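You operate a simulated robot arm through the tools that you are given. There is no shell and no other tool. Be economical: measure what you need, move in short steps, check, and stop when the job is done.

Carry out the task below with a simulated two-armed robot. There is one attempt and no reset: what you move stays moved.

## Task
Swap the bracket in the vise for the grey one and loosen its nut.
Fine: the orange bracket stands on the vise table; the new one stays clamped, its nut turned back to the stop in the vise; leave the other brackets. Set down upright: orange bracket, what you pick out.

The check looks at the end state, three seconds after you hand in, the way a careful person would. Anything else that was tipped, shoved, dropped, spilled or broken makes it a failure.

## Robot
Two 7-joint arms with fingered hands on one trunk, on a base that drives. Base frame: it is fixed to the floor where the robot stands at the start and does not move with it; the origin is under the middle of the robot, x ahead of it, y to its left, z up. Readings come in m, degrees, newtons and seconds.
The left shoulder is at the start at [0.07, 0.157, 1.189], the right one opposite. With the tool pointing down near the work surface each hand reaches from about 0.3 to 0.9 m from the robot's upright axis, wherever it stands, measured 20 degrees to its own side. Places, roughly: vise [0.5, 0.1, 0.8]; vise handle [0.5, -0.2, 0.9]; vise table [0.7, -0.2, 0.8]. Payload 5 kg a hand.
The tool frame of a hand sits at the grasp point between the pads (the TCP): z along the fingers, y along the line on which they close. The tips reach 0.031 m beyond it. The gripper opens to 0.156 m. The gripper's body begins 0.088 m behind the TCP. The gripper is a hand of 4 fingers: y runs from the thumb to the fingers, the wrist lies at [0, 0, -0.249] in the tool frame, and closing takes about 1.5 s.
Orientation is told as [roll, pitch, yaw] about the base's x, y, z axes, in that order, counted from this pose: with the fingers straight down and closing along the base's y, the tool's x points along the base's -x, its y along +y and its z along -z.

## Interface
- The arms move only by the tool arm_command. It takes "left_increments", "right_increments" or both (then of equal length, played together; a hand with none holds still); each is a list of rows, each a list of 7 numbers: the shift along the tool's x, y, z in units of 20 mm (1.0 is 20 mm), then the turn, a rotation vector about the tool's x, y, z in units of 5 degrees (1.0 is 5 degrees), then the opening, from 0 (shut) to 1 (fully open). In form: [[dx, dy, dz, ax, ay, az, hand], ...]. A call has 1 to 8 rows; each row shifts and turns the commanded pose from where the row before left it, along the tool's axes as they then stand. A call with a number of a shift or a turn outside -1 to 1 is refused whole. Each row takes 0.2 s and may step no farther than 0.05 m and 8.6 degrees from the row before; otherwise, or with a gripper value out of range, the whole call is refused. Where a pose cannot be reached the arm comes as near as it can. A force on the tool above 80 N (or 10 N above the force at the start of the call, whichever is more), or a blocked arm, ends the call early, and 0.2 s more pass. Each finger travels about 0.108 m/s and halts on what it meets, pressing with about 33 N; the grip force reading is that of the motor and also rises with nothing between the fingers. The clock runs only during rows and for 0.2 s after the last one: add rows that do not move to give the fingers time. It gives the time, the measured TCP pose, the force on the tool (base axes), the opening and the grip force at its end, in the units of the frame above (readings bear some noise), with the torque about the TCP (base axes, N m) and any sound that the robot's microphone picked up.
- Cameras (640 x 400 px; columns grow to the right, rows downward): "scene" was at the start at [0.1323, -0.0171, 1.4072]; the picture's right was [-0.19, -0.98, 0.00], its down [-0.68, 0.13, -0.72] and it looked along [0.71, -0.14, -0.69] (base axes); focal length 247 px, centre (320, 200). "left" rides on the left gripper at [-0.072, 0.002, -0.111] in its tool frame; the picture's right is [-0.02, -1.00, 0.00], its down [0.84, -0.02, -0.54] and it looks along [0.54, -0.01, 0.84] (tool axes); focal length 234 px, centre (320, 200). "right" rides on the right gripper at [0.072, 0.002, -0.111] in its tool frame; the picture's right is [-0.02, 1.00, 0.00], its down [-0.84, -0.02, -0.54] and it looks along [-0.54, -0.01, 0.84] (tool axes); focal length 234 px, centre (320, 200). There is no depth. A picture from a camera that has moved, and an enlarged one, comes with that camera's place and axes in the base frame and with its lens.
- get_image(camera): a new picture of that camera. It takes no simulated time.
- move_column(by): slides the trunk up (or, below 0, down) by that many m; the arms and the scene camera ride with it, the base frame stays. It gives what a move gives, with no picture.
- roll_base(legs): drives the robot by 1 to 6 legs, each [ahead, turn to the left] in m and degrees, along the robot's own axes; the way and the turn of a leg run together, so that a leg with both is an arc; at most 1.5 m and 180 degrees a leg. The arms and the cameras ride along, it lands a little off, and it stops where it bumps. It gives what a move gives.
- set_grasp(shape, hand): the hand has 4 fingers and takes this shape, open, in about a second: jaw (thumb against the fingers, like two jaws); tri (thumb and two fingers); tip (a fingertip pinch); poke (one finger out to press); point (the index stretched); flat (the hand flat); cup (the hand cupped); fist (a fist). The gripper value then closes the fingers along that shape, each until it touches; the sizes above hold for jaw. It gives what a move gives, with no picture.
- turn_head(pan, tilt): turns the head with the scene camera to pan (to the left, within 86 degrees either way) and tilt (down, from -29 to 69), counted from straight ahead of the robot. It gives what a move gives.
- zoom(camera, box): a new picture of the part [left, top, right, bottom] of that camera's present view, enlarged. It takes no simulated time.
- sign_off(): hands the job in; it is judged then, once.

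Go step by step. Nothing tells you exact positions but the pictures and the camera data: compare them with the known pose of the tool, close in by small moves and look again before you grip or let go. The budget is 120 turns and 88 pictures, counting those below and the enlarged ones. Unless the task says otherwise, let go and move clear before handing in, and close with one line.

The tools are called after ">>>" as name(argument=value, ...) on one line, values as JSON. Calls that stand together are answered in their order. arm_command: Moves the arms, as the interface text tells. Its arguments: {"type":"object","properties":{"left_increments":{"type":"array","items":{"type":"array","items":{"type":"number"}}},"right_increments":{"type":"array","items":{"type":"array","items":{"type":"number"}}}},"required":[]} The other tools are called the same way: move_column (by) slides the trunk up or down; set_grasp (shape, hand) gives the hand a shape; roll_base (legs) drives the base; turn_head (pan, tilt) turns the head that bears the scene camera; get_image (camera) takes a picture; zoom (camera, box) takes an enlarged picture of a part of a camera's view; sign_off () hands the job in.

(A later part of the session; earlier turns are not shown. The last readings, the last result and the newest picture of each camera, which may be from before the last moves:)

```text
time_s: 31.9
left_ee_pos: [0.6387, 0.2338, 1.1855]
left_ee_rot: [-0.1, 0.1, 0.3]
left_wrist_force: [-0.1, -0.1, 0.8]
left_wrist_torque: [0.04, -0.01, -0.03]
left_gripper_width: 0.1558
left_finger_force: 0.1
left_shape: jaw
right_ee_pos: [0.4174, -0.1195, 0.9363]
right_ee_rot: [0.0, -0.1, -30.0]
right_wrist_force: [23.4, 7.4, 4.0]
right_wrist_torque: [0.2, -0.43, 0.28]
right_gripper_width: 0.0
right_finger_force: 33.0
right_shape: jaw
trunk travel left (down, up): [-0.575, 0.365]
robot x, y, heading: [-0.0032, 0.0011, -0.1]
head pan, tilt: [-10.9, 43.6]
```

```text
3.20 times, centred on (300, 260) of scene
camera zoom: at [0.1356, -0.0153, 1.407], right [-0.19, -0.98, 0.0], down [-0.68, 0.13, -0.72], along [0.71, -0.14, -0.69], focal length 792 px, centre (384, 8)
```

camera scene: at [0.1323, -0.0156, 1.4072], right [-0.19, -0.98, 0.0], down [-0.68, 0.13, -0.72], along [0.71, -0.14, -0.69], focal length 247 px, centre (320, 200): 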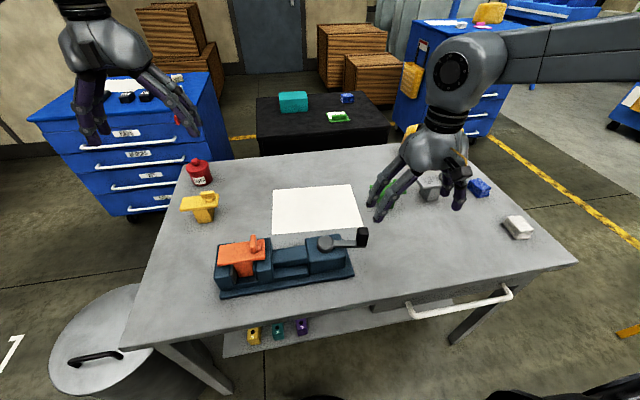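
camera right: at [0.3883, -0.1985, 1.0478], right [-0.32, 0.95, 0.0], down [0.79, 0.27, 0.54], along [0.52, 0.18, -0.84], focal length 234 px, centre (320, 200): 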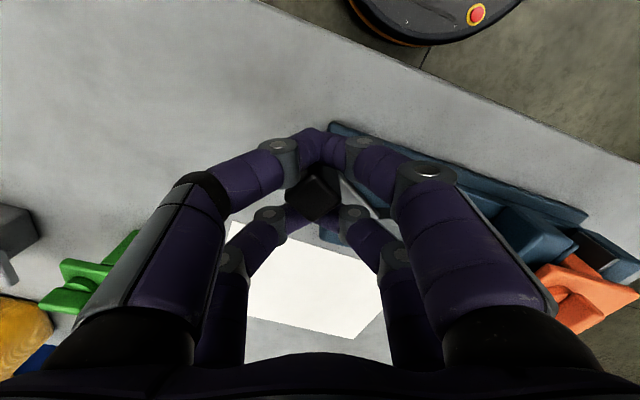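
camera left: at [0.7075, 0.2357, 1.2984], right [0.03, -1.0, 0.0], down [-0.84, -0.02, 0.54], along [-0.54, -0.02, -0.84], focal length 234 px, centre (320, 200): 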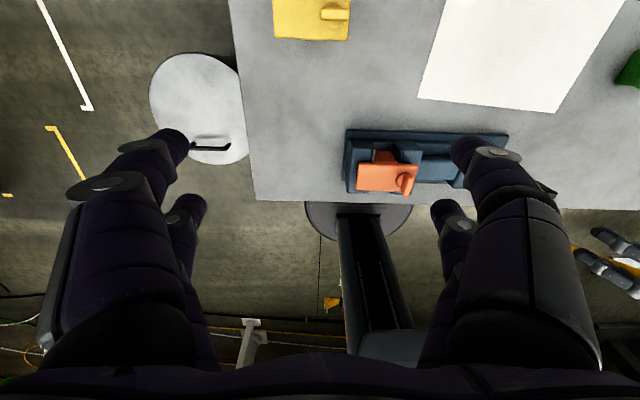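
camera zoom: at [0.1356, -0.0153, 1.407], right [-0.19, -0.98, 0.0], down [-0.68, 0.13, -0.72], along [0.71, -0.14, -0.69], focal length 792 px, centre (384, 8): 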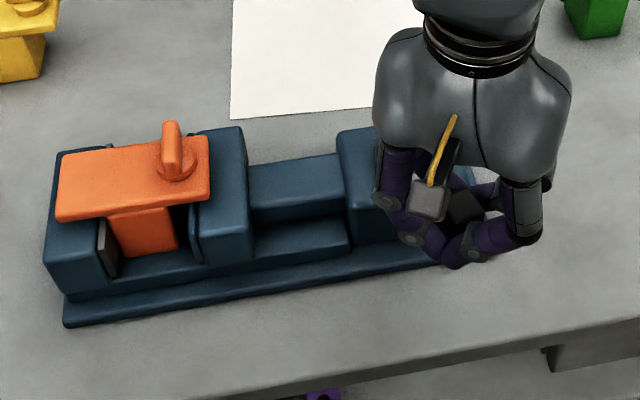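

The jaw has opened about 11 mm. A few more degrees will give insertion clearance.

>>> arm_command(right_increments=[[0.2, 0.3, 0, 0, 0, 1, 0], [0.2, 0.3, 0, 0, 0, 1, 0], [0.2, 0.3, 0, 0, 0, 1, 0], [0.2, 0.3, 0, 0, 0, 1, 0]])

>>> zoom(camera="scene", box=[200, 200, 400, 320])

```text
time_s: 32.9
left_ee_pos: [0.6361, 0.2323, 1.1882]
left_ee_rot: [-0.1, 0.2, 0.4]
left_wrist_force: [-0.6, 1.0, -0.1]
left_wrist_torque: [-0.02, 0.02, 0.04]
left_gripper_width: 0.1556
left_finger_force: 0.0
left_shape: jaw
right_ee_pos: [0.4362, -0.1888, 0.9767]
right_ee_rot: [0.1, 0.9, -49.4]
right_wrist_force: [0.6, -0.7, 0.6]
right_wrist_torque: [0.0, 0.01, -0.02]
right_gripper_width: 0.0001
right_finger_force: 32.6
right_shape: jaw
right hand out of reach, approached as far as the arm can: row 1, 2, 3, 4
trunk travel left (down, up): [-0.575, 0.365]
robot x, y, heading: [0.0002, -0.001, 0.0]
head pan, tilt: [-10.9, 43.6]
```

```text
3.20 times, centred on (300, 260) of scene
camera zoom: at [0.1332, -0.0173, 1.4072], right [-0.19, -0.98, 0.0], down [-0.68, 0.13, -0.72], along [0.71, -0.14, -0.69], focal length 792 px, centre (384, 8)
```

zoom: 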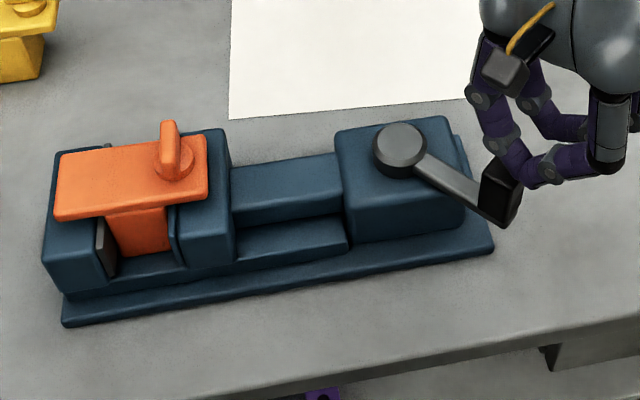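

The yaw limit threw the hand off and the lever slid part way back, to about -139°. I'll open, lift and re-grip near yaw -5°.

>>> arm_command(right_increments=[[0, 0, -1, 0, 0, 0, 0.1], [0, 0, -0.6, 0, 0, -1, 0.45], [0, 0, 0, 0, 0, -1, 0.45], [0, 0, 0, 0, 0, -1, 0.45], [0, 0, 0, 0, 0, -1, 0.45], [0, 0, 0, 0, 0, -1, 0.45], [0, 0, 0, 0, 0, -1, 0.45], [0, 0, 0, 0, 0, -1, 0.45]])

>>> arm_command(right_increments=[[0, 0.8, 0, 0, 0, -1, 0.45], [0, 0.8, 0, 0, 0, -1, 0.45]])

>>> get_image(camera="right")

```text
time_s: 34.7
left_ee_pos: [0.6362, 0.2318, 1.1879]
left_ee_rot: [0.0, -0.1, 0.3]
left_wrist_force: [-0.4, 0.2, -0.7]
left_wrist_torque: [0.04, 0.0, 0.0]
left_gripper_width: 0.1559
left_finger_force: 0.0
left_shape: jaw
right_ee_pos: [0.4351, -0.1878, 1.0086]
right_ee_rot: [0.1, 0.0, -14.9]
right_wrist_force: [-0.5, 0.1, 0.2]
right_wrist_torque: [-0.05, 0.03, -0.04]
right_gripper_width: 0.0696
right_finger_force: 0.0
right_shape: jaw
trunk travel left (down, up): [-0.575, 0.365]
robot x, y, heading: [-0.001, -0.0014, 0.1]
head pan, tilt: [-10.9, 43.6]
```

```text
time_s: 35.3
left_ee_pos: [0.6351, 0.2325, 1.1869]
left_ee_rot: [0.0, 0.0, 0.3]
left_wrist_force: [-0.5, 0.2, 0.2]
left_wrist_torque: [0.0, 0.03, -0.01]
left_gripper_width: 0.1561
left_finger_force: 0.0
left_shape: jaw
right_ee_pos: [0.4431, -0.1558, 1.0092]
right_ee_rot: [0.0, 0.0, -4.8]
right_wrist_force: [0.4, 0.6, 1.0]
right_wrist_torque: [-0.02, -0.02, 0.03]
right_gripper_width: 0.0695
right_finger_force: 0.1
right_shape: jaw
trunk travel left (down, up): [-0.575, 0.365]
robot x, y, heading: [-0.001, -0.0014, 0.0]
head pan, tilt: [-10.9, 43.6]
```

```text
56 pictures are left
camera right: at [0.3703, -0.1476, 1.1205], right [0.11, 0.99, 0.0], down [0.83, -0.09, 0.54], along [0.54, -0.06, -0.84], focal length 234 px, centre (320, 200)
```

right: 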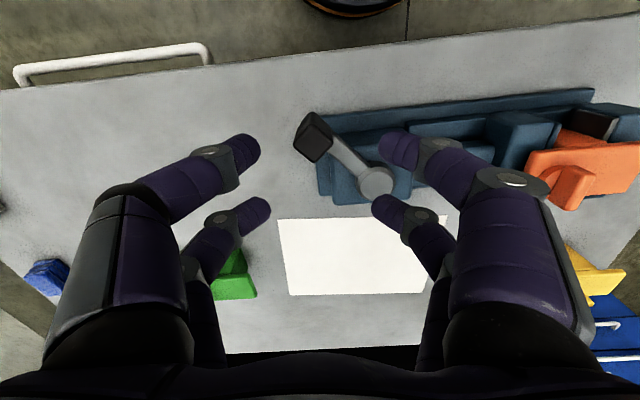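

>>> arm_command(right_increments=[[0.98, 0, 0, 0, 0, 0, 0.45], [0, 0, 1, 0, 0, 0, 0.45], [0, 0, 1, 0, 0, 0, 0.45], [0, 0, 1, 0, 0, 0, 0.4], [0, 0, 0.65, 0, 0, 0, 0.25], [0, 0, 0, 0, 0, 0, 0.1], [0, 0, 0, 0, 0, 0, 0.0], [0, 0, 0, 0, 0, 0, 0.0]])

>>> arm_command(right_increments=[[0.24, 0.282, 0, 0, 0, 1, 0], [0.24, 0.282, 0, 0, 0, 1, 0], [0.24, 0.282, 0, 0, 0, 1, 0], [0.24, 0.282, 0, 0, 0, 1, 0], [0.24, 0.282, 0, 0, 0, 1, 0]])

>>> zoom(camera="scene", box=[200, 200, 400, 320])

```text
time_s: 37.1
left_ee_pos: [0.637, 0.2336, 1.1866]
left_ee_rot: [0.0, 0.1, 0.3]
left_wrist_force: [1.1, -0.8, -0.2]
left_wrist_torque: [-0.05, 0.0, -0.02]
left_gripper_width: 0.1562
left_finger_force: 0.0
left_shape: jaw
right_ee_pos: [0.4249, -0.1536, 0.933]
right_ee_rot: [0.1, 0.0, -4.8]
right_wrist_force: [9.1, 4.8, -6.3]
right_wrist_torque: [0.17, -0.14, 0.02]
right_gripper_width: 0.0
right_finger_force: 32.8
right_shape: jaw
trunk travel left (down, up): [-0.575, 0.365]
robot x, y, heading: [0.0003, 0.0013, -0.2]
head pan, tilt: [-10.9, 43.6]
```

```text
time_s: 38.3
left_ee_pos: [0.6385, 0.2332, 1.1865]
left_ee_rot: [0.0, 0.2, 0.3]
left_wrist_force: [-0.3, -0.7, 0.4]
left_wrist_torque: [-0.02, -0.04, -0.03]
left_gripper_width: 0.1558
left_finger_force: 0.0
left_shape: jaw
right_ee_pos: [0.4105, -0.1216, 0.9339]
right_ee_rot: [-0.1, 0.1, -29.7]
right_wrist_force: [16.9, 4.2, -15.7]
right_wrist_torque: [0.27, -0.11, 0.22]
right_gripper_width: 0.0002
right_finger_force: 32.8
right_shape: jaw
trunk travel left (down, up): [-0.575, 0.365]
robot x, y, heading: [-0.0022, -0.0012, 0.0]
head pan, tilt: [-10.9, 43.6]
```

```text
3.20 times, centred on (300, 260) of scene
camera zoom: at [0.1363, -0.0161, 1.4067], right [-0.19, -0.98, 0.0], down [-0.68, 0.13, -0.72], along [0.71, -0.14, -0.69], focal length 792 px, centre (384, 8)
```

zoom: 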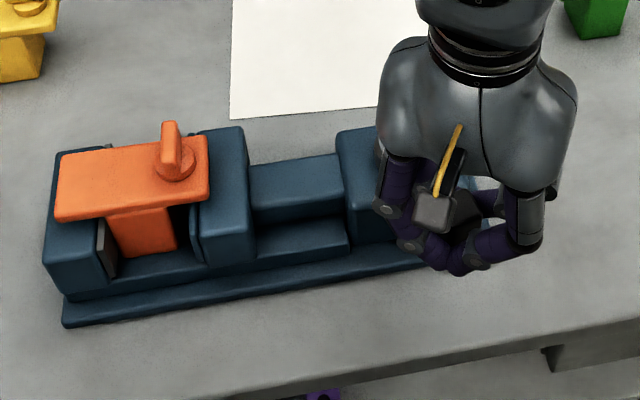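

The jaw is open about 12 mm, which is enough. I'll release the lever, lift the right hand away and bring the left hand over the orange bracket.

>>> arm_command(right_increments=[[0, 0, 0, 0, 0, 0, 0.2], [0, 0, 0, 0, 0, 0, 0.45], [0, 0, -1, 0, 0, 0, 0.45], [0, 0, -1, 0, 0, 0, 0.45], [0, 0, -1, 0, 0, 0, 0.45], [0, 0, -1, 0, 0, -1, 0.45], [0, -1, -1, 0, 0, -1, 0.45], [0, -1, -1, 0, 0, -1, 0.45]], left_increments=[[1, 0, 0, 0, 0, 0, 1], [1, 0, 0, 0, 0, 0, 1], [1, 0, 0, 0, 0, 0, 1], [1, -1, 0, 0, 0, 0, 1], [1, -1, 0, 0, 0, 0, 1], [1, -1, 0, 0, 0, 0, 1], [0, -1, 1, 0, 0, 0, 1], [0, -1, 1, 0, 0, 0, 1]])

>>> arm_command(right_increments=[[0, -1, -1, 0, 0, -1, 0.5], [0, -1, 0, 0, 0, -1, 0.6], [0, -1, 0, 0, 0, -1, 0.7], [0, -1, 0, 0, 0, 0, 0.8]], left_increments=[[0, -1, 1, 0, 0, 0, 1], [0, -0.5, 1, 0, 0, 0, 1], [0, 0, 0, 0, 0, 0, 1], [0, 0, 0, 0, 0, 0, 1]])

>>> get_image(camera="left")

>>> zoom(camera="scene", box=[200, 200, 400, 320])

```text
time_s: 40.1
left_ee_pos: [0.5147, 0.128, 1.1498]
left_ee_rot: [0.1, -0.1, 0.3]
left_wrist_force: [-0.4, 0.0, 0.0]
left_wrist_torque: [-0.01, -0.02, -0.02]
left_gripper_width: 0.1559
left_finger_force: 0.1
left_shape: jaw
right_ee_pos: [0.3945, -0.1586, 1.0547]
right_ee_rot: [0.2, 0.0, -14.7]
right_wrist_force: [-0.5, -0.9, -0.5]
right_wrist_torque: [0.0, -0.03, -0.02]
right_gripper_width: 0.0697
right_finger_force: 0.1
right_shape: jaw
trunk travel left (down, up): [-0.575, 0.365]
robot x, y, heading: [-0.0012, -0.0009, -0.2]
head pan, tilt: [-10.9, 43.6]
```

```text
time_s: 41.1
left_ee_pos: [0.5135, 0.1, 1.1091]
left_ee_rot: [0.1, 0.0, 0.3]
left_wrist_force: [-0.2, -0.1, 0.4]
left_wrist_torque: [0.0, -0.02, -0.01]
left_gripper_width: 0.1558
left_finger_force: 0.0
left_shape: jaw
right_ee_pos: [0.3811, -0.24, 1.0739]
right_ee_rot: [0.1, 0.0, 0.1]
right_wrist_force: [0.0, 0.1, -0.8]
right_wrist_torque: [0.02, -0.03, 0.0]
right_gripper_width: 0.1245
right_finger_force: 0.2
right_shape: jaw
trunk travel left (down, up): [-0.575, 0.365]
robot x, y, heading: [0.0002, 0.0049, -0.0]
head pan, tilt: [-10.9, 43.6]
```

```text
54 pictures are left
camera left: at [0.5849, 0.1022, 1.2201], right [0.03, -1.0, 0.0], down [-0.84, -0.02, 0.54], along [-0.54, -0.01, -0.84], focal length 234 px, centre (320, 200)
```

left: 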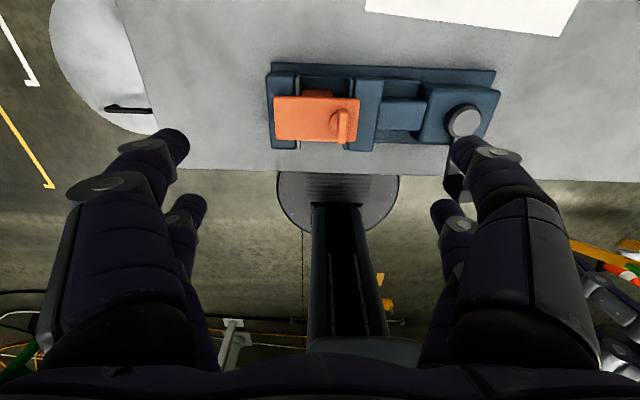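

```text
3.20 times, centred on (300, 260) of scene
camera zoom: at [0.1317, -0.0183, 1.4072], right [-0.19, -0.98, 0.0], down [-0.68, 0.13, -0.72], along [0.71, -0.14, -0.69], focal length 792 px, centre (384, 8)
```

zoom: 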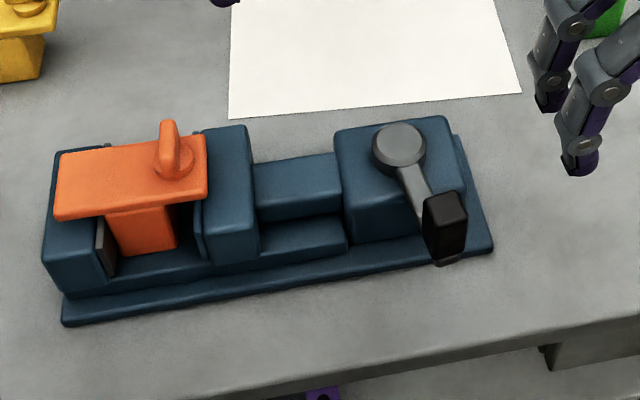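

The plate's top centre is about (0.508, 0.106, 0.905), spanning y 0.053–0.161 and x 0.48–0.535. I'll lower the open left hand so it straddles the plate's ends.

>>> arm_command(left_increments=[[0.25, 0.35, 1, 0, 0, 0, 1], [0, 0, 1, 0, 0, 0, 1], [0, 0, 1, 0, 0, 0, 1], [0, 0, 1, 0, 0, 0, 1], [0, 0, 1, 0, 0, 0, 1], [0, 0, 1, 0, 0, 0, 1], [0, 0, 1, 0, 0, 0, 1], [0, 0, 0.6, 0, 0, 0, 1]])

>>> get_image(camera="left")

>>> zoom(camera="scene", box=[180, 180, 380, 320])

```text
time_s: 42.9
left_ee_pos: [0.5092, 0.1073, 0.9552]
left_ee_rot: [0.0, 0.1, 0.3]
left_wrist_force: [-0.6, -1.2, 0.1]
left_wrist_torque: [0.02, 0.0, 0.04]
left_gripper_width: 0.156
left_finger_force: 0.1
left_shape: jaw
right_ee_pos: [0.3835, -0.2381, 1.0746]
right_ee_rot: [0.1, 0.1, 0.1]
right_wrist_force: [0.7, -0.3, 0.0]
right_wrist_torque: [-0.01, 0.02, -0.01]
right_gripper_width: 0.1247
right_finger_force: 0.1
right_shape: jaw
trunk travel left (down, up): [-0.575, 0.365]
robot x, y, heading: [0.0002, 0.0036, -0.0]
head pan, tilt: [-10.9, 43.6]
```

```text
52 pictures are left
camera left: at [0.581, 0.1096, 1.0658], right [0.03, -1.0, 0.0], down [-0.84, -0.02, 0.54], along [-0.54, -0.02, -0.84], focal length 234 px, centre (320, 200)
```

left: 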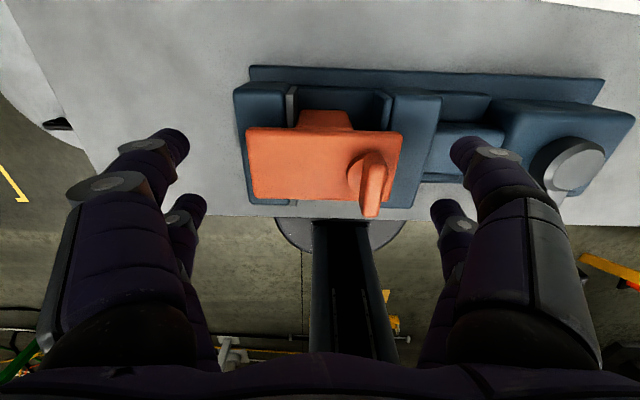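

```text
2.86 times, centred on (280, 250) of scene
camera zoom: at [0.1324, -0.0166, 1.4072], right [-0.19, -0.98, 0.0], down [-0.68, 0.13, -0.72], along [0.71, -0.14, -0.69], focal length 707 px, centre (434, 57)
```

zoom: 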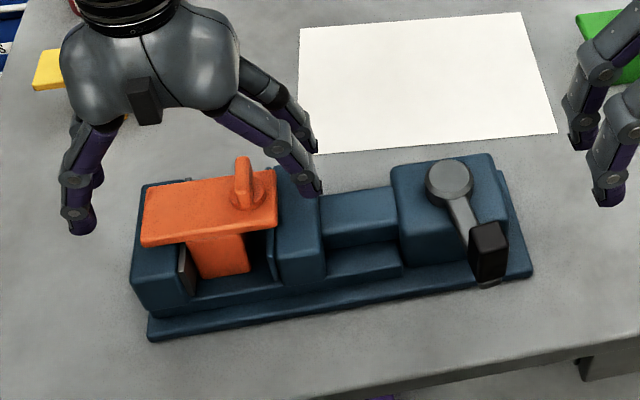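

Well centred. I'll lower to TCP 0.921 so the tips sit just above the jaws, then close.

>>> arm_command(left_increments=[[0, -0.1, 0.8, 0, 0, 0, 1], [0, 0, 0.8, 0, 0, 0, 1], [0, 0, 0, 0, 0, 0, 0.8], [0, 0, 0, 0, 0, 0, 0.6], [0, 0, 0, 0, 0, 0, 0.5], [0, 0, 0, 0, 0, 0, 0.5], [0, 0, 0, 0, 0, 0, 0.5]])

>>> get_image(camera="left")

>>> zoom(camera="scene", box=[180, 190, 340, 310])

```text
time_s: 44.5
left_ee_pos: [0.51, 0.1052, 0.9241]
left_ee_rot: [0.0, -0.1, 0.2]
left_wrist_force: [0.6, -2.0, -0.2]
left_wrist_torque: [-0.04, -0.03, -0.02]
left_gripper_width: 0.1035
left_finger_force: 32.8
left_shape: jaw
right_ee_pos: [0.3824, -0.2388, 1.0746]
right_ee_rot: [0.0, 0.0, 0.2]
right_wrist_force: [-0.3, 0.2, -0.3]
right_wrist_torque: [0.0, -0.02, 0.02]
right_gripper_width: 0.1245
right_finger_force: 0.2
right_shape: jaw
trunk travel left (down, up): [-0.575, 0.365]
robot x, y, heading: [0.0003, 0.0009, 0.1]
head pan, tilt: [-10.9, 43.6]
```

```text
50 pictures are left
camera left: at [0.5827, 0.107, 1.0336], right [0.03, -1.0, 0.0], down [-0.84, -0.02, 0.55], along [-0.55, -0.02, -0.84], focal length 234 px, centre (320, 200)
```

left: 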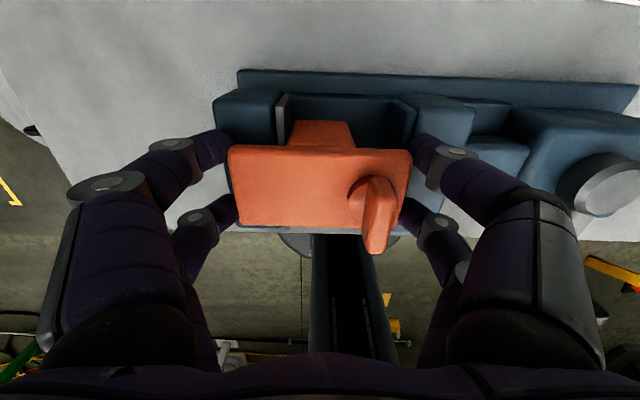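

```text
3.33 times, centred on (260, 250) of scene
camera zoom: at [0.1325, -0.0168, 1.4071], right [-0.19, -0.98, 0.0], down [-0.68, 0.13, -0.72], along [0.71, -0.14, -0.69], focal length 825 px, centre (520, 33)
```

zoom: 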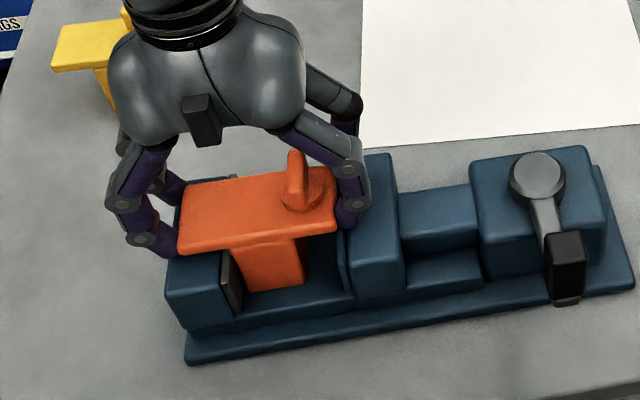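

Gripped at 0.1035 m, the plate's length. I'll lift slowly.

>>> arm_command(left_increments=[[0, 0, -0.5, 0, 0, 0, 0.4], [0, 0, -0.5, 0, 0, 0, 0.4], [0, 0, -1, 0, 0, 0, 0.4], [0, 0, -1, 0, 0, 0, 0.4], [0, 0, -1, 0, 0, 0, 0.4], [0, 0, -1, 0, 0, 0, 0.4]])

>>> zoom(camera="scene", box=[160, 150, 360, 310])

```text
time_s: 45.9
left_ee_pos: [0.5099, 0.1068, 1.024]
left_ee_rot: [0.0, 0.0, 0.3]
left_wrist_force: [-0.6, 0.5, -3.1]
left_wrist_torque: [0.02, -0.02, -0.02]
left_gripper_width: 0.1035
left_finger_force: 32.9
left_shape: jaw
right_ee_pos: [0.3829, -0.2405, 1.0751]
right_ee_rot: [-0.1, 0.0, 0.2]
right_wrist_force: [0.6, 0.6, 0.0]
right_wrist_torque: [0.04, 0.03, -0.01]
right_gripper_width: 0.1243
right_finger_force: 0.1
right_shape: jaw
trunk travel left (down, up): [-0.575, 0.365]
robot x, y, heading: [0.002, 0.0018, -0.1]
head pan, tilt: [-10.9, 43.6]
```

```text
2.50 times, centred on (260, 230) of scene
camera zoom: at [0.1324, -0.0171, 1.4071], right [-0.19, -0.98, 0.0], down [-0.68, 0.13, -0.72], along [0.71, -0.14, -0.69], focal length 619 px, centre (470, 125)
```

zoom: 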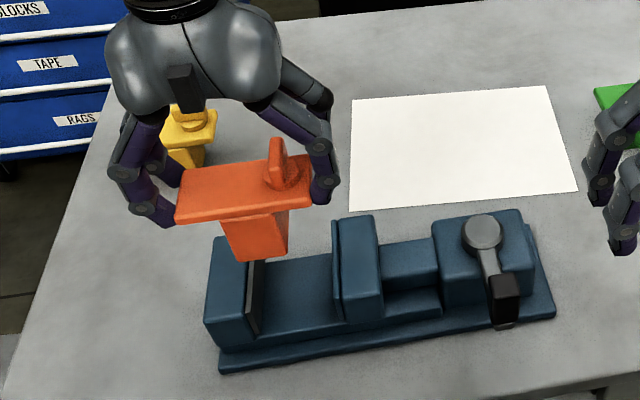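

The bracket hangs upright from the hand. I'll carry it to clear table behind the vise at about (0.65, 0.135), between the vise and the yellow bracket, and lower it part way.

>>> arm_command(left_increments=[[-1, 0.2, 0, 0, 0, 0, 0.4], [-1, 0.2, 0, 0, 0, 0, 0.4], [-1, 0.2, 0, 0, 0, 0, 0.4], [-1, 0.2, 0, 0, 0, 0, 0.4], [-1, 0.2, 0, 0, 0, 0, 0.4], [-1, 0.2, 0, 0, 0, 0, 0.4], [-1, 0.2, 0, 0, 0, 0, 0.4]])

>>> arm_command(left_increments=[[0, 0, 1, 0, 0, 0, 0.4], [0, 0, 1, 0, 0, 0, 0.4], [0, 0, 1, 0, 0, 0, 0.4], [0, 0, 1, 0, 0, 0, 0.4], [0, 0, 1, 0, 0, 0, 0.4]])

>>> zoom(camera="scene", box=[160, 130, 360, 290])

```text
time_s: 47.5
left_ee_pos: [0.6507, 0.1344, 1.0229]
left_ee_rot: [0.1, 0.0, 0.2]
left_wrist_force: [-0.5, -1.2, -3.4]
left_wrist_torque: [0.01, 0.0, 0.01]
left_gripper_width: 0.1034
left_finger_force: 33.1
left_shape: jaw
right_ee_pos: [0.3835, -0.2382, 1.0752]
right_ee_rot: [0.0, 0.0, 0.1]
right_wrist_force: [1.2, -0.3, -0.1]
right_wrist_torque: [-0.02, 0.01, 0.02]
right_gripper_width: 0.1247
right_finger_force: 0.0
right_shape: jaw
trunk travel left (down, up): [-0.575, 0.365]
robot x, y, heading: [-0.0018, -0.0008, -0.2]
head pan, tilt: [-10.9, 43.6]
```

```text
time_s: 48.7
left_ee_pos: [0.6501, 0.1356, 0.9208]
left_ee_rot: [0.0, 0.0, 0.3]
left_wrist_force: [-0.1, -0.3, -3.1]
left_wrist_torque: [-0.02, 0.06, -0.02]
left_gripper_width: 0.1037
left_finger_force: 32.8
left_shape: jaw
right_ee_pos: [0.3837, -0.2386, 1.0751]
right_ee_rot: [0.0, 0.0, 0.2]
right_wrist_force: [-0.5, 0.0, 0.1]
right_wrist_torque: [0.01, 0.0, 0.04]
right_gripper_width: 0.1244
right_finger_force: 0.1
right_shape: jaw
trunk travel left (down, up): [-0.575, 0.365]
robot x, y, heading: [0.0006, 0.0027, -0.1]
head pan, tilt: [-10.9, 43.6]
```

```text
2.50 times, centred on (260, 210) of scene
camera zoom: at [0.1329, -0.0163, 1.4071], right [-0.19, -0.98, 0.0], down [-0.68, 0.13, -0.72], along [0.71, -0.14, -0.69], focal length 619 px, centre (470, 175)
```

zoom: 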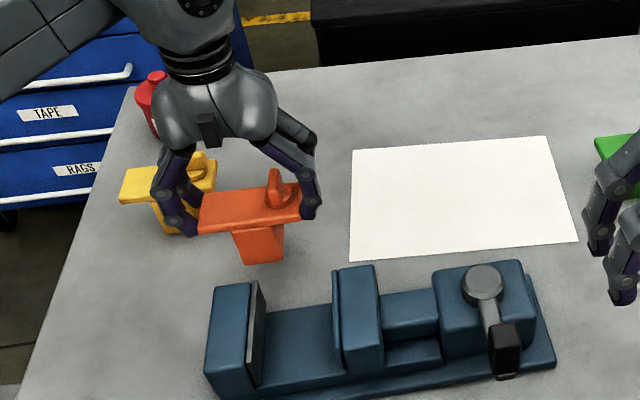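

>>> get_image(camera="left")

```text
46 pictures are left
camera left: at [0.7221, 0.1382, 1.0331], right [0.03, -1.0, 0.0], down [-0.84, -0.02, 0.55], along [-0.55, -0.02, -0.84], focal length 234 px, centre (320, 200)
```

left: 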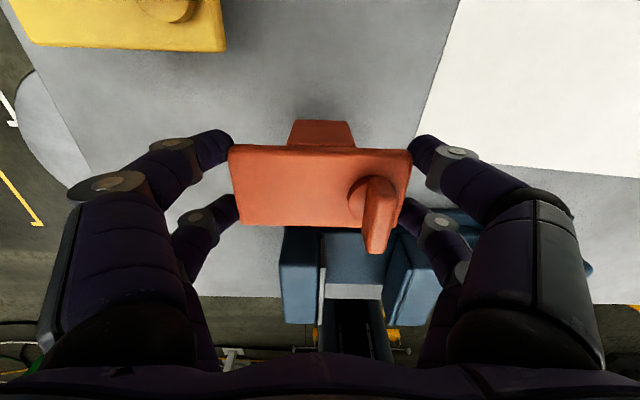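

Yellow's near edge is about 4 cm clear of the fingers. I'll lower in small steps until contact.

>>> arm_command(left_increments=[[0, 0, 0.4, 0, 0, 0, 0.4], [0, 0, 0.4, 0, 0, 0, 0.4], [0, 0, 0.25, 0, 0, 0, 0.4], [0, 0, 0.25, 0, 0, 0, 0.4], [0, 0, 0.2, 0, 0, 0, 0.4], [0, 0, 0.2, 0, 0, 0, 0.4], [0, 0, 0.2, 0, 0, 0, 0.4], [0, 0, 0.2, 0, 0, 0, 0.4]])

>>> zoom(camera="scene", box=[200, 170, 320, 260])

```text
time_s: 50.5
left_ee_pos: [0.6508, 0.135, 0.8867]
left_ee_rot: [-0.2, -0.4, 0.3]
left_wrist_force: [3.5, 2.8, 26.5]
left_wrist_torque: [0.39, 0.0, -0.04]
left_gripper_width: 0.1029
left_finger_force: 32.5
left_shape: jaw
right_ee_pos: [0.3809, -0.2388, 1.0745]
right_ee_rot: [0.0, -0.1, 0.2]
right_wrist_force: [-0.5, 0.2, 0.2]
right_wrist_torque: [-0.01, 0.01, 0.05]
right_gripper_width: 0.1245
right_finger_force: 0.1
right_shape: jaw
trunk travel left (down, up): [-0.575, 0.365]
robot x, y, heading: [-0.0018, -0.0008, 0.4]
head pan, tilt: [-10.9, 43.6]
```

```text
4.44 times, centred on (260, 215) of scene
camera zoom: at [0.1302, -0.0169, 1.4079], right [-0.19, -0.98, 0.0], down [-0.68, 0.13, -0.73], along [0.71, -0.14, -0.69], focal length 1100 px, centre (587, 133)
```

zoom: 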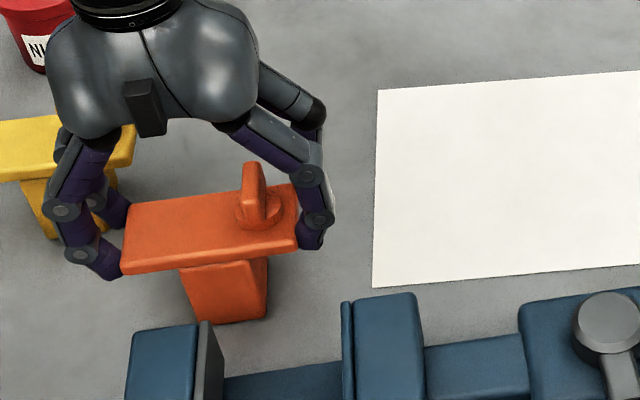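

It stands on the table. I'll ease off, open the fingers and lift clear.

>>> arm_command(left_increments=[[0, 0, -0.1, 0, 0, 0, 0.6], [0, 0, 0, 0, 0, 0, 0.72], [0, 0, 0, 0, 0, 0, 0.8], [0, 0, 0, 0, 0, 0, 0.85], [0, 0, -1, 0, 0, 0, 0.85], [0, 0, -1, 0, 0, 0, 0.85], [0, 0, -1, 0, 0, 0, 0.85], [0, 0, -1, 0, 0, 0, 0.85]])

>>> arm_command(left_increments=[[0, 0, -1, 0, 0, 0, 0.85], [0, 0, -1, 0, 0, 0, 0.85], [0, 1, -1, 0, 0, 0, 0.85], [0, 1, -1, 0, 0, 0, 0.85], [0, 1, -1, 0, 0, 0, 0.85], [0, 1, -1, 0, 0, 0, 0.85], [0, 1, 0, 0, 0, 0, 0.85], [0, 1, 0, 0, 0, 0, 0.85]], right_increments=[[-1, 0, 0, 0, 0, 0, 0.9], [-1, 0, 0, 0, 0, 0, 1], [-1, -1, 0, 0, 0, 0, 1], [-1, -1, 0, 0, 0, 0, 1], [-1, -1, 0, 0, 0, 0, 1], [-1, -1, 0, 0, 0, 0, 1], [-1, -1, 0, 0, 0, 0, 1], [-1, -1, 0, 0, 0, 0, 1]])

>>> get_image(camera="scene")

>>> get_image(camera="right")

```text
time_s: 52.3
left_ee_pos: [0.6501, 0.1358, 0.9653]
left_ee_rot: [0.0, 0.0, 0.2]
left_wrist_force: [-0.8, -0.3, 0.0]
left_wrist_torque: [0.01, -0.01, -0.01]
left_gripper_width: 0.1323
left_finger_force: 0.1
left_shape: jaw
right_ee_pos: [0.3835, -0.2394, 1.0746]
right_ee_rot: [0.0, 0.0, 0.1]
right_wrist_force: [1.2, -0.1, 0.6]
right_wrist_torque: [-0.03, 0.0, -0.01]
right_gripper_width: 0.1245
right_finger_force: 0.1
right_shape: jaw
trunk travel left (down, up): [-0.575, 0.365]
robot x, y, heading: [-0.0001, -0.0019, 0.2]
head pan, tilt: [-10.9, 43.6]
```

```text
time_s: 54.1
left_ee_pos: [0.6518, 0.2538, 1.0846]
left_ee_rot: [0.0, 0.0, 0.3]
left_wrist_force: [0.0, 0.5, 0.2]
left_wrist_torque: [-0.01, 0.04, 0.01]
left_gripper_width: 0.1324
left_finger_force: 0.0
left_shape: jaw
right_ee_pos: [0.5453, -0.3587, 1.077]
right_ee_rot: [0.0, 0.0, 0.2]
right_wrist_force: [-0.1, 0.1, 0.5]
right_wrist_torque: [0.01, -0.03, -0.03]
right_gripper_width: 0.156
right_finger_force: 0.0
right_shape: jaw
trunk travel left (down, up): [-0.575, 0.365]
robot x, y, heading: [-0.0001, -0.0007, -0.2]
head pan, tilt: [-10.9, 43.6]
```

```text
44 pictures are left
camera scene: at [0.133, -0.0162, 1.4071], right [-0.19, -0.98, 0.0], down [-0.68, 0.13, -0.72], along [0.71, -0.14, -0.69], focal length 247 px, centre (320, 200)
```

scene: 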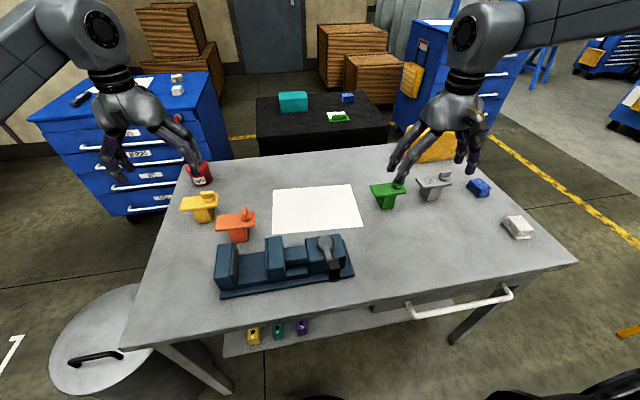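

```text
43 pictures are left
camera right: at [0.4723, -0.3558, 1.1886], right [0.02, 1.0, 0.0], down [0.84, -0.02, 0.54], along [0.54, -0.01, -0.84], focal length 234 px, centre (320, 200)
```

right: 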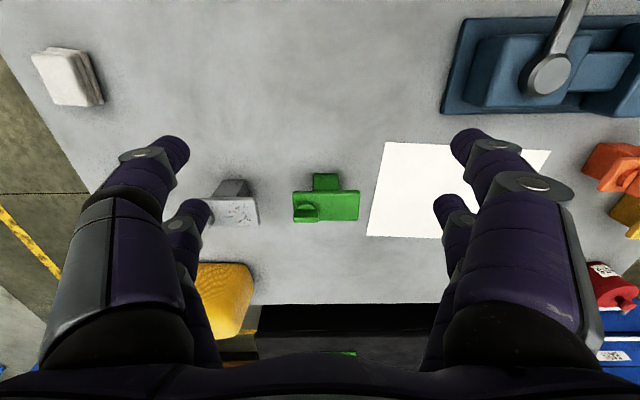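

The orange bracket stands well and the grey one is next. I'll move the right hand over it.

>>> arm_command(right_increments=[[-1, -1, 0, 0, 0, 0, 1], [-1, -1, 0, 0, 0, 0, 1], [-1, -1, 0, 0, 0, 0, 1], [-1, -1, 0, 0, 0, 0, 1], [-1, -1, 0, 0, 0, 0, 1], [-1, -1, 0, 0, 0, 0, 1], [0, -1, 0, 0, 0, 0, 0.9], [0, -1, 0, 0, 0, 0, 0.85]])

>>> get_image(camera="right")

>>> zoom(camera="scene", box=[360, 150, 500, 230])

```text
time_s: 55.9
left_ee_pos: [0.6504, 0.2541, 1.0853]
left_ee_rot: [0.0, 0.0, 0.3]
left_wrist_force: [1.1, -0.3, 0.1]
left_wrist_torque: [0.01, 0.02, 0.01]
left_gripper_width: 0.1322
left_finger_force: 0.0
left_shape: jaw
right_ee_pos: [0.6622, -0.5172, 1.0752]
right_ee_rot: [0.1, 0.1, 0.2]
right_wrist_force: [-0.1, 0.5, 0.1]
right_wrist_torque: [0.01, 0.02, 0.01]
right_gripper_width: 0.1328
right_finger_force: 0.1
right_shape: jaw
trunk travel left (down, up): [-0.575, 0.365]
robot x, y, heading: [-0.0043, 0.0048, -0.1]
head pan, tilt: [-10.9, 43.6]
```

```text
42 pictures are left
camera right: at [0.5895, -0.5139, 1.187], right [0.02, 1.0, 0.0], down [0.84, -0.02, 0.54], along [0.54, -0.01, -0.84], focal length 234 px, centre (320, 200)
```

right: 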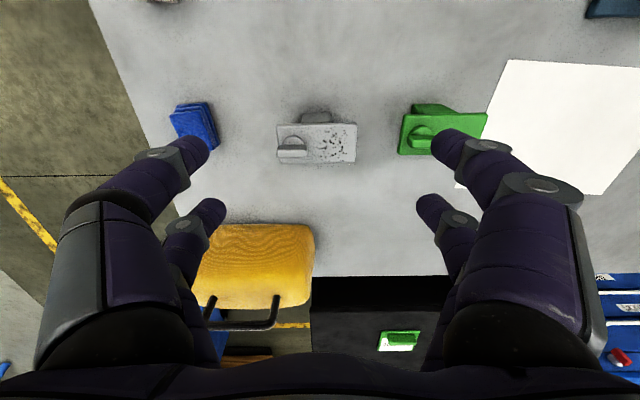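

```text
4.57 times, centred on (430, 190) of scene
camera zoom: at [0.1326, -0.0175, 1.4071], right [-0.19, -0.98, 0.0], down [-0.68, 0.13, -0.72], along [0.71, -0.14, -0.69], focal length 1131 px, centre (-183, 246)
```

zoom: 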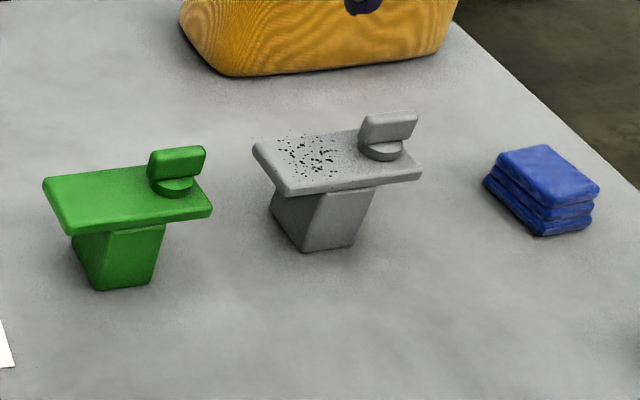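

The grey plate is centred at (0.699, -0.520), top near z 0.87, and square to the hand. I'll lower over it.

>>> arm_command(right_increments=[[-0.9, -0.1, 1, 0, 0, 0, 0.85], [-0.9, 0, 1, 0, 0, 0, 0.85], [0, 0, 1, 0, 0, 0, 0.85], [0, 0, 1, 0, 0, 0, 0.85], [0, 0, 1, 0, 0, 0, 0.85], [0, 0, 1, 0, 0, 0, 0.85], [0, 0, 1, 0, 0, 0, 0.85]])

>>> get_image(camera="right")

>>> zoom(camera="scene", box=[360, 150, 500, 230])

```text
time_s: 57.5
left_ee_pos: [0.6521, 0.2532, 1.0849]
left_ee_rot: [0.0, 0.0, 0.3]
left_wrist_force: [0.4, 0.1, 0.4]
left_wrist_torque: [0.01, 0.0, -0.02]
left_gripper_width: 0.1324
left_finger_force: 0.2
left_shape: jaw
right_ee_pos: [0.6987, -0.5198, 0.9344]
right_ee_rot: [-0.1, 0.1, 0.2]
right_wrist_force: [1.3, -0.6, 0.2]
right_wrist_torque: [0.02, 0.03, 0.0]
right_gripper_width: 0.1329
right_finger_force: 0.1
right_shape: jaw
trunk travel left (down, up): [-0.575, 0.365]
robot x, y, heading: [-0.0001, 0.0016, -0.1]
head pan, tilt: [-10.9, 43.6]
```

```text
40 pictures are left
camera right: at [0.6264, -0.5169, 1.0455], right [0.02, 1.0, 0.0], down [0.84, -0.02, 0.54], along [0.54, -0.01, -0.84], focal length 234 px, centre (320, 200)
```

right: 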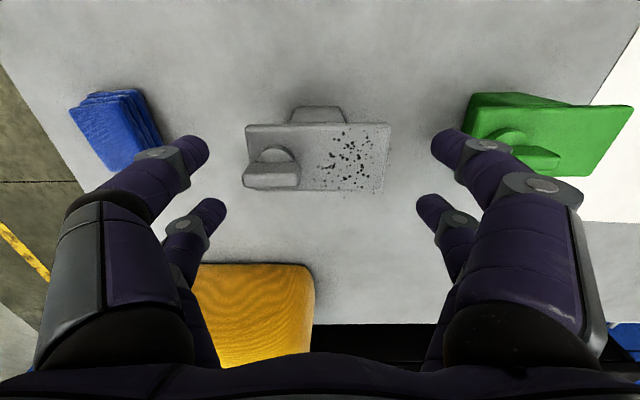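

```text
4.57 times, centred on (430, 190) of scene
camera zoom: at [0.1332, -0.0171, 1.4071], right [-0.19, -0.98, 0.0], down [-0.68, 0.13, -0.72], along [0.71, -0.14, -0.69], focal length 1131 px, centre (-183, 246)
```

zoom: 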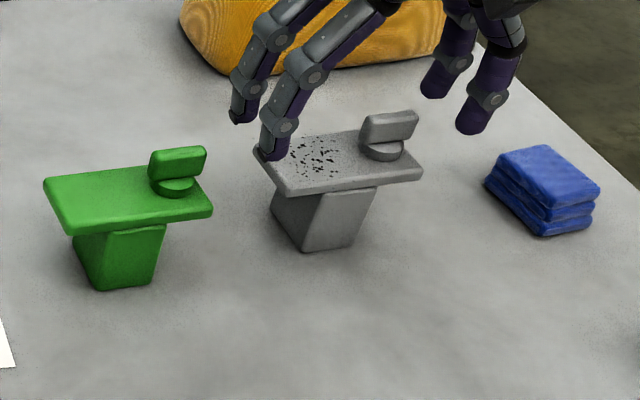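

Centred, with room on both sides. I'll lower to 0.889 and close.

>>> arm_command(right_increments=[[0, -0.05, 0.8, 0, 0, 0, 0.85], [0, 0, 0.8, 0, 0, 0, 0.85], [0, 0, 0.65, 0, 0, 0, 0.85], [0, 0, 0, 0, 0, 0, 0.7], [0, 0, 0, 0, 0, 0, 0.55], [0, 0, 0, 0, 0, 0, 0.4], [0, 0, 0, 0, 0, 0, 0.4], [0, 0, 0, 0, 0, 0, 0.4]])

>>> zoom(camera="scene", box=[360, 150, 500, 230])

```text
time_s: 59.3
left_ee_pos: [0.652, 0.253, 1.0846]
left_ee_rot: [-0.1, 0.0, 0.4]
left_wrist_force: [0.2, 0.1, 0.3]
left_wrist_torque: [-0.04, 0.0, 0.01]
left_gripper_width: 0.1324
left_finger_force: 0.0
left_shape: jaw
right_ee_pos: [0.6984, -0.5209, 0.8911]
right_ee_rot: [0.0, 0.0, 0.1]
right_wrist_force: [0.1, -0.4, 0.4]
right_wrist_torque: [-0.02, 0.04, 0.05]
right_gripper_width: 0.1039
right_finger_force: 32.9
right_shape: jaw
trunk travel left (down, up): [-0.575, 0.365]
robot x, y, heading: [-0.0005, 0.0018, -0.2]
head pan, tilt: [-10.9, 43.6]
```

```text
4.57 times, centred on (430, 190) of scene
camera zoom: at [0.1327, -0.0169, 1.4071], right [-0.19, -0.98, 0.0], down [-0.68, 0.13, -0.72], along [0.71, -0.14, -0.69], focal length 1131 px, centre (-183, 246)
```

zoom: 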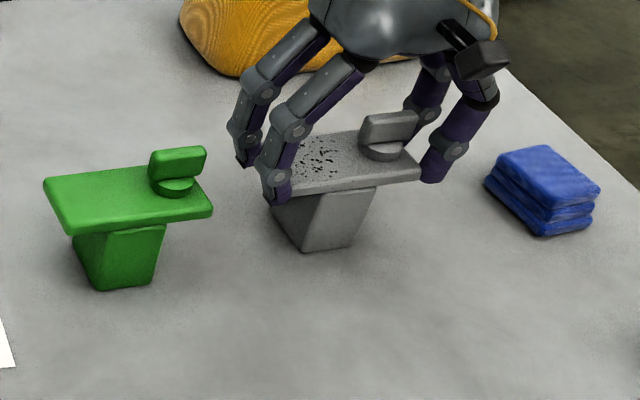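

Gripped at 0.104 m. I'll lift it high and carry it toward the vise, moving the left hand out of the way meanwhile.

>>> arm_command(right_increments=[[0, 0, -0.5, 0, 0, 0, 0.4], [0, 0, -1, 0, 0, 0, 0.4], [0, 0, -1, 0, 0, 0, 0.4], [0, 0, -1, 0, 0, 0, 0.4], [0, 0, -1, 0, 0, 0, 0.4], [0, 0, -1, 0, 0, 0, 0.4], [0, 0, -1, 0, 0, 0, 0.4], [0, 0, -1, 0, 0, 0, 0.4]], left_increments=[[0, 0, -1, 0, 0, 0, 0.85], [0, 0.5, -1, 0, 0, 0, 0.85], [0, 1, -1, 0, 0, 0, 0.85], [0, 1, -1, 0, 0, 0, 0.85], [0, 1, -1, 0, 0, 0, 0.85], [0, 1, 0, 0, 0, 0, 0.85], [0, 1, 0, 0, 0, 0, 0.85], [0, 1, 0, 0, 0, 0, 0.85]])

>>> get_image(camera="scene")

```text
time_s: 61.1
left_ee_pos: [0.65, 0.3859, 1.1843]
left_ee_rot: [-0.1, 0.0, 0.3]
left_wrist_force: [0.5, -0.1, 0.4]
left_wrist_torque: [-0.01, 0.0, 0.02]
left_gripper_width: 0.1324
left_finger_force: 0.0
left_shape: jaw
right_ee_pos: [0.6975, -0.5168, 1.0433]
right_ee_rot: [-0.1, 0.0, 0.1]
right_wrist_force: [0.0, 0.8, -3.4]
right_wrist_torque: [0.0, 0.02, -0.02]
right_gripper_width: 0.1039
right_finger_force: 33.1
right_shape: jaw
trunk travel left (down, up): [-0.575, 0.365]
robot x, y, heading: [0.0007, 0.0021, 0.1]
head pan, tilt: [-10.9, 43.6]
```

```text
37 pictures are left
camera scene: at [0.1318, -0.0156, 1.4072], right [-0.19, -0.98, 0.0], down [-0.68, 0.13, -0.72], along [0.71, -0.14, -0.69], focal length 247 px, centre (320, 200)
```

scene: 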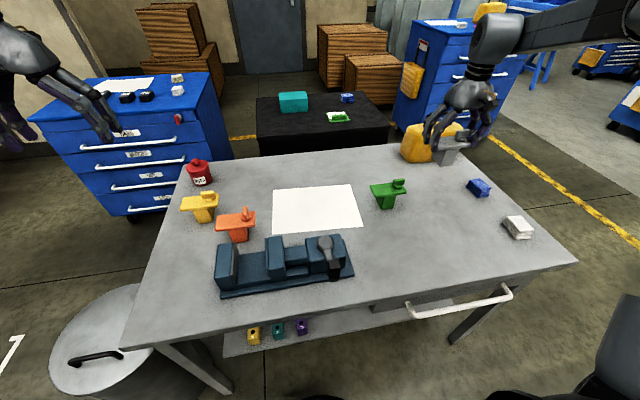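

>>> arm_command(right_increments=[[0.6, 1, -0.2, 0, 0, 0, 0.4], [0.6, 1, -0.2, 0, 0, 0, 0.4], [0.6, 1, -0.2, 0, 0, 0, 0.4], [0.6, 1, -0.2, 0, 0, 0, 0.4], [0.6, 1, -0.2, 0, 0, 0, 0.4], [0.6, 1, 0, 0, 0, 0, 0.4], [0.6, 1, 0, 0, 0, 0, 0.4], [0.6, 1, 0, 0, 0, 0, 0.4]])

>>> arm_command(right_increments=[[0.6, 1, 0, 0, 0, 0, 0.4], [0.6, 1, 0, 0, 0, 0, 0.4], [0.6, 1, 0, 0, 0, 0, 0.4], [0.6, 1, 0, 0, 0, 0, 0.4], [0.6, 1, 0, 0, 0, 0, 0.4], [0.6, 1, 0, 0, 0, 0, 0.4], [0.6, 1, 0, 0, 0, 0, 0.4], [0.3, 1, 0, 0, 0, 0, 0.4]])

>>> arm_command(right_increments=[[0, 1, 0, 0, 0, 0, 0.4], [0, 1, 0, 0, 0, 0, 0.4], [0, 1, 0, 0, 0, 0, 0.4], [0, 1, 0, 0, 0, 0, 0.4], [0, 1, 0, 0, 0, 0, 0.4], [0, 1, 0, 0, 0, 0, 0.4], [0, 1, 0, 0, 0, 0, 0.4], [0, 1, 0, 0, 0, 0, 0.4]])

>>> arm_command(right_increments=[[0, 1, 0, 0, 0, 0, 0.4], [0, 1, 0, 0, 0, 0, 0.4], [0, 1, 0, 0, 0, 0, 0.4], [0, 1, 0, 0, 0, 0, 0.4], [0, 1, 0, 0, 0, 0, 0.4], [0, 1, 0, 0, 0, 0, 0.4], [0, 0.8, 0, 0, 0, 0, 0.4]])

>>> get_image(camera="scene")

```text
time_s: 62.9
left_ee_pos: [0.6502, 0.3844, 1.1847]
left_ee_rot: [0.0, 0.1, 0.3]
left_wrist_force: [-0.6, 0.2, -0.2]
left_wrist_torque: [0.02, 0.0, 0.02]
left_gripper_width: 0.1324
left_finger_force: 0.1
left_shape: jaw
right_ee_pos: [0.6005, -0.3601, 1.0615]
right_ee_rot: [-0.1, 0.0, 0.1]
right_wrist_force: [-0.4, 0.0, -3.8]
right_wrist_torque: [-0.02, 0.0, -0.02]
right_gripper_width: 0.104
right_finger_force: 33.4
right_shape: jaw
trunk travel left (down, up): [-0.575, 0.365]
robot x, y, heading: [-0.0013, -0.0006, 0.1]
head pan, tilt: [-10.9, 43.6]
```

```text
time_s: 64.7
left_ee_pos: [0.6503, 0.3842, 1.1835]
left_ee_rot: [0.0, 0.0, 0.4]
left_wrist_force: [0.6, -1.1, -0.1]
left_wrist_torque: [-0.03, 0.02, -0.03]
left_gripper_width: 0.1321
left_finger_force: 0.1
left_shape: jaw
right_ee_pos: [0.5105, -0.1993, 1.0603]
right_ee_rot: [0.0, -0.1, 0.2]
right_wrist_force: [-0.9, 0.3, -3.4]
right_wrist_torque: [0.0, 0.02, 0.0]
right_gripper_width: 0.104
right_finger_force: 33.0
right_shape: jaw
trunk travel left (down, up): [-0.575, 0.365]
robot x, y, heading: [-0.0008, 0.0069, 0.4]
head pan, tilt: [-10.9, 43.6]
```

```text
time_s: 66.5
left_ee_pos: [0.6507, 0.385, 1.1842]
left_ee_rot: [0.0, 0.2, 0.3]
left_wrist_force: [0.5, -0.5, 0.3]
left_wrist_torque: [0.01, 0.04, 0.03]
left_gripper_width: 0.1323
left_finger_force: 0.0
left_shape: jaw
right_ee_pos: [0.5133, -0.0416, 1.0581]
right_ee_rot: [0.0, 0.0, 0.1]
right_wrist_force: [-0.1, 0.6, -2.9]
right_wrist_torque: [-0.05, 0.01, -0.02]
right_gripper_width: 0.1039
right_finger_force: 33.5
right_shape: jaw
trunk travel left (down, up): [-0.575, 0.365]
robot x, y, heading: [-0.0016, 0.001, -0.1]
head pan, tilt: [-10.9, 43.6]
```

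```text
time_s: 68.1
left_ee_pos: [0.6497, 0.3847, 1.1832]
left_ee_rot: [-0.1, 0.1, 0.2]
left_wrist_force: [0.1, -0.2, 0.0]
left_wrist_torque: [0.01, 0.05, 0.02]
left_gripper_width: 0.1324
left_finger_force: 0.3
left_shape: jaw
right_ee_pos: [0.5128, -0.0018, 1.0578]
right_ee_rot: [0.1, 0.0, 0.2]
right_wrist_force: [-0.2, 0.3, -3.1]
right_wrist_torque: [0.03, 0.02, 0.03]
right_gripper_width: 0.1038
right_finger_force: 33.3
right_shape: jaw
right hand out of reach, approached as far as the arm can: row 3, 4, 5, 6, 7
trunk travel left (down, up): [-0.575, 0.365]
robot x, y, heading: [-0.0028, -0.0018, 0.0]
head pan, tilt: [-10.9, 43.6]
```

```text
36 pictures are left
camera scene: at [0.133, -0.0163, 1.4071], right [-0.19, -0.98, 0.0], down [-0.68, 0.13, -0.72], along [0.71, -0.14, -0.69], focal length 247 px, centre (320, 200)
```

scene: 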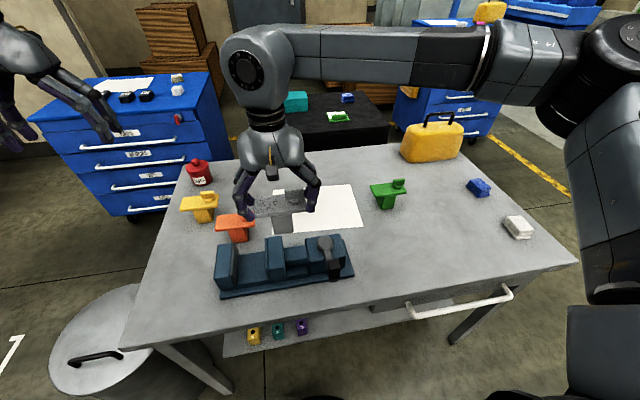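

The right arm can't reach past y≈0 here. I'll turn the base left in place so the vise comes within the right arm's comfortable range.

>>> roll_base(legs=[[0, 12]])

```text
time_s: 69.3
left_ee_pos: [0.5573, 0.512, 1.1832]
left_ee_rot: [-0.1, 0.0, 12.4]
left_wrist_force: [0.3, 0.2, 0.5]
left_wrist_torque: [-0.01, -0.02, 0.03]
left_gripper_width: 0.1324
left_finger_force: 0.0
left_shape: jaw
right_ee_pos: [0.5013, 0.1058, 1.0588]
right_ee_rot: [0.1, -0.1, 12.2]
right_wrist_force: [-0.1, 0.3, -2.9]
right_wrist_torque: [-0.01, 0.0, -0.05]
right_gripper_width: 0.1037
right_finger_force: 32.7
right_shape: jaw
trunk travel left (down, up): [-0.575, 0.365]
robot x, y, heading: [0.0008, 0.0023, 11.9]
head pan, tilt: [-10.9, 43.6]
```

>>> roll_base(legs=[[0, 18]])

>>> turn_head(pan=-22, tilt=48)

>>> get_image(camera="scene")

```text
time_s: 70.7
left_ee_pos: [0.3711, 0.6576, 1.1837]
left_ee_rot: [0.0, 0.0, 30.3]
left_wrist_force: [0.0, -1.0, 0.3]
left_wrist_torque: [-0.05, -0.01, 0.02]
left_gripper_width: 0.1323
left_finger_force: 0.1
left_shape: jaw
right_ee_pos: [0.4458, 0.2536, 1.0592]
right_ee_rot: [0.2, -0.1, 30.2]
right_wrist_force: [-0.2, 0.2, -3.5]
right_wrist_torque: [0.04, 0.01, 0.02]
right_gripper_width: 0.1043
right_finger_force: 33.5
right_shape: jaw
trunk travel left (down, up): [-0.575, 0.365]
robot x, y, heading: [-0.0008, 0.0019, 29.9]
head pan, tilt: [-10.9, 43.6]
```

```text
time_s: 71.4
left_ee_pos: [0.3708, 0.6586, 1.184]
left_ee_rot: [-0.1, -0.1, 30.3]
left_wrist_force: [-0.4, 0.2, 0.0]
left_wrist_torque: [-0.02, 0.01, 0.02]
left_gripper_width: 0.1322
left_finger_force: 0.1
left_shape: jaw
right_ee_pos: [0.4441, 0.254, 1.0592]
right_ee_rot: [0.1, -0.1, 30.1]
right_wrist_force: [0.3, 0.3, -2.4]
right_wrist_torque: [0.0, 0.02, 0.02]
right_gripper_width: 0.1041
right_finger_force: 32.5
right_shape: jaw
trunk travel left (down, up): [-0.575, 0.365]
robot x, y, heading: [-0.0026, -0.0016, 29.8]
head pan, tilt: [-22.0, 48.0]
```

```text
35 pictures are left
camera scene: at [0.1224, 0.036, 1.401], right [0.14, -0.99, 0.0], down [-0.74, -0.1, -0.67], along [0.66, 0.09, -0.74], focal length 247 px, centre (320, 200)
```

scene: 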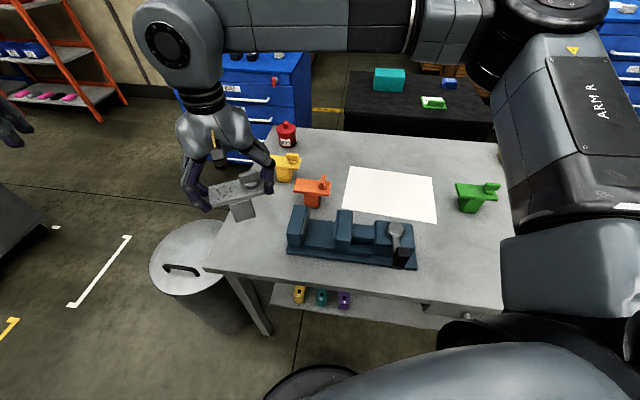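

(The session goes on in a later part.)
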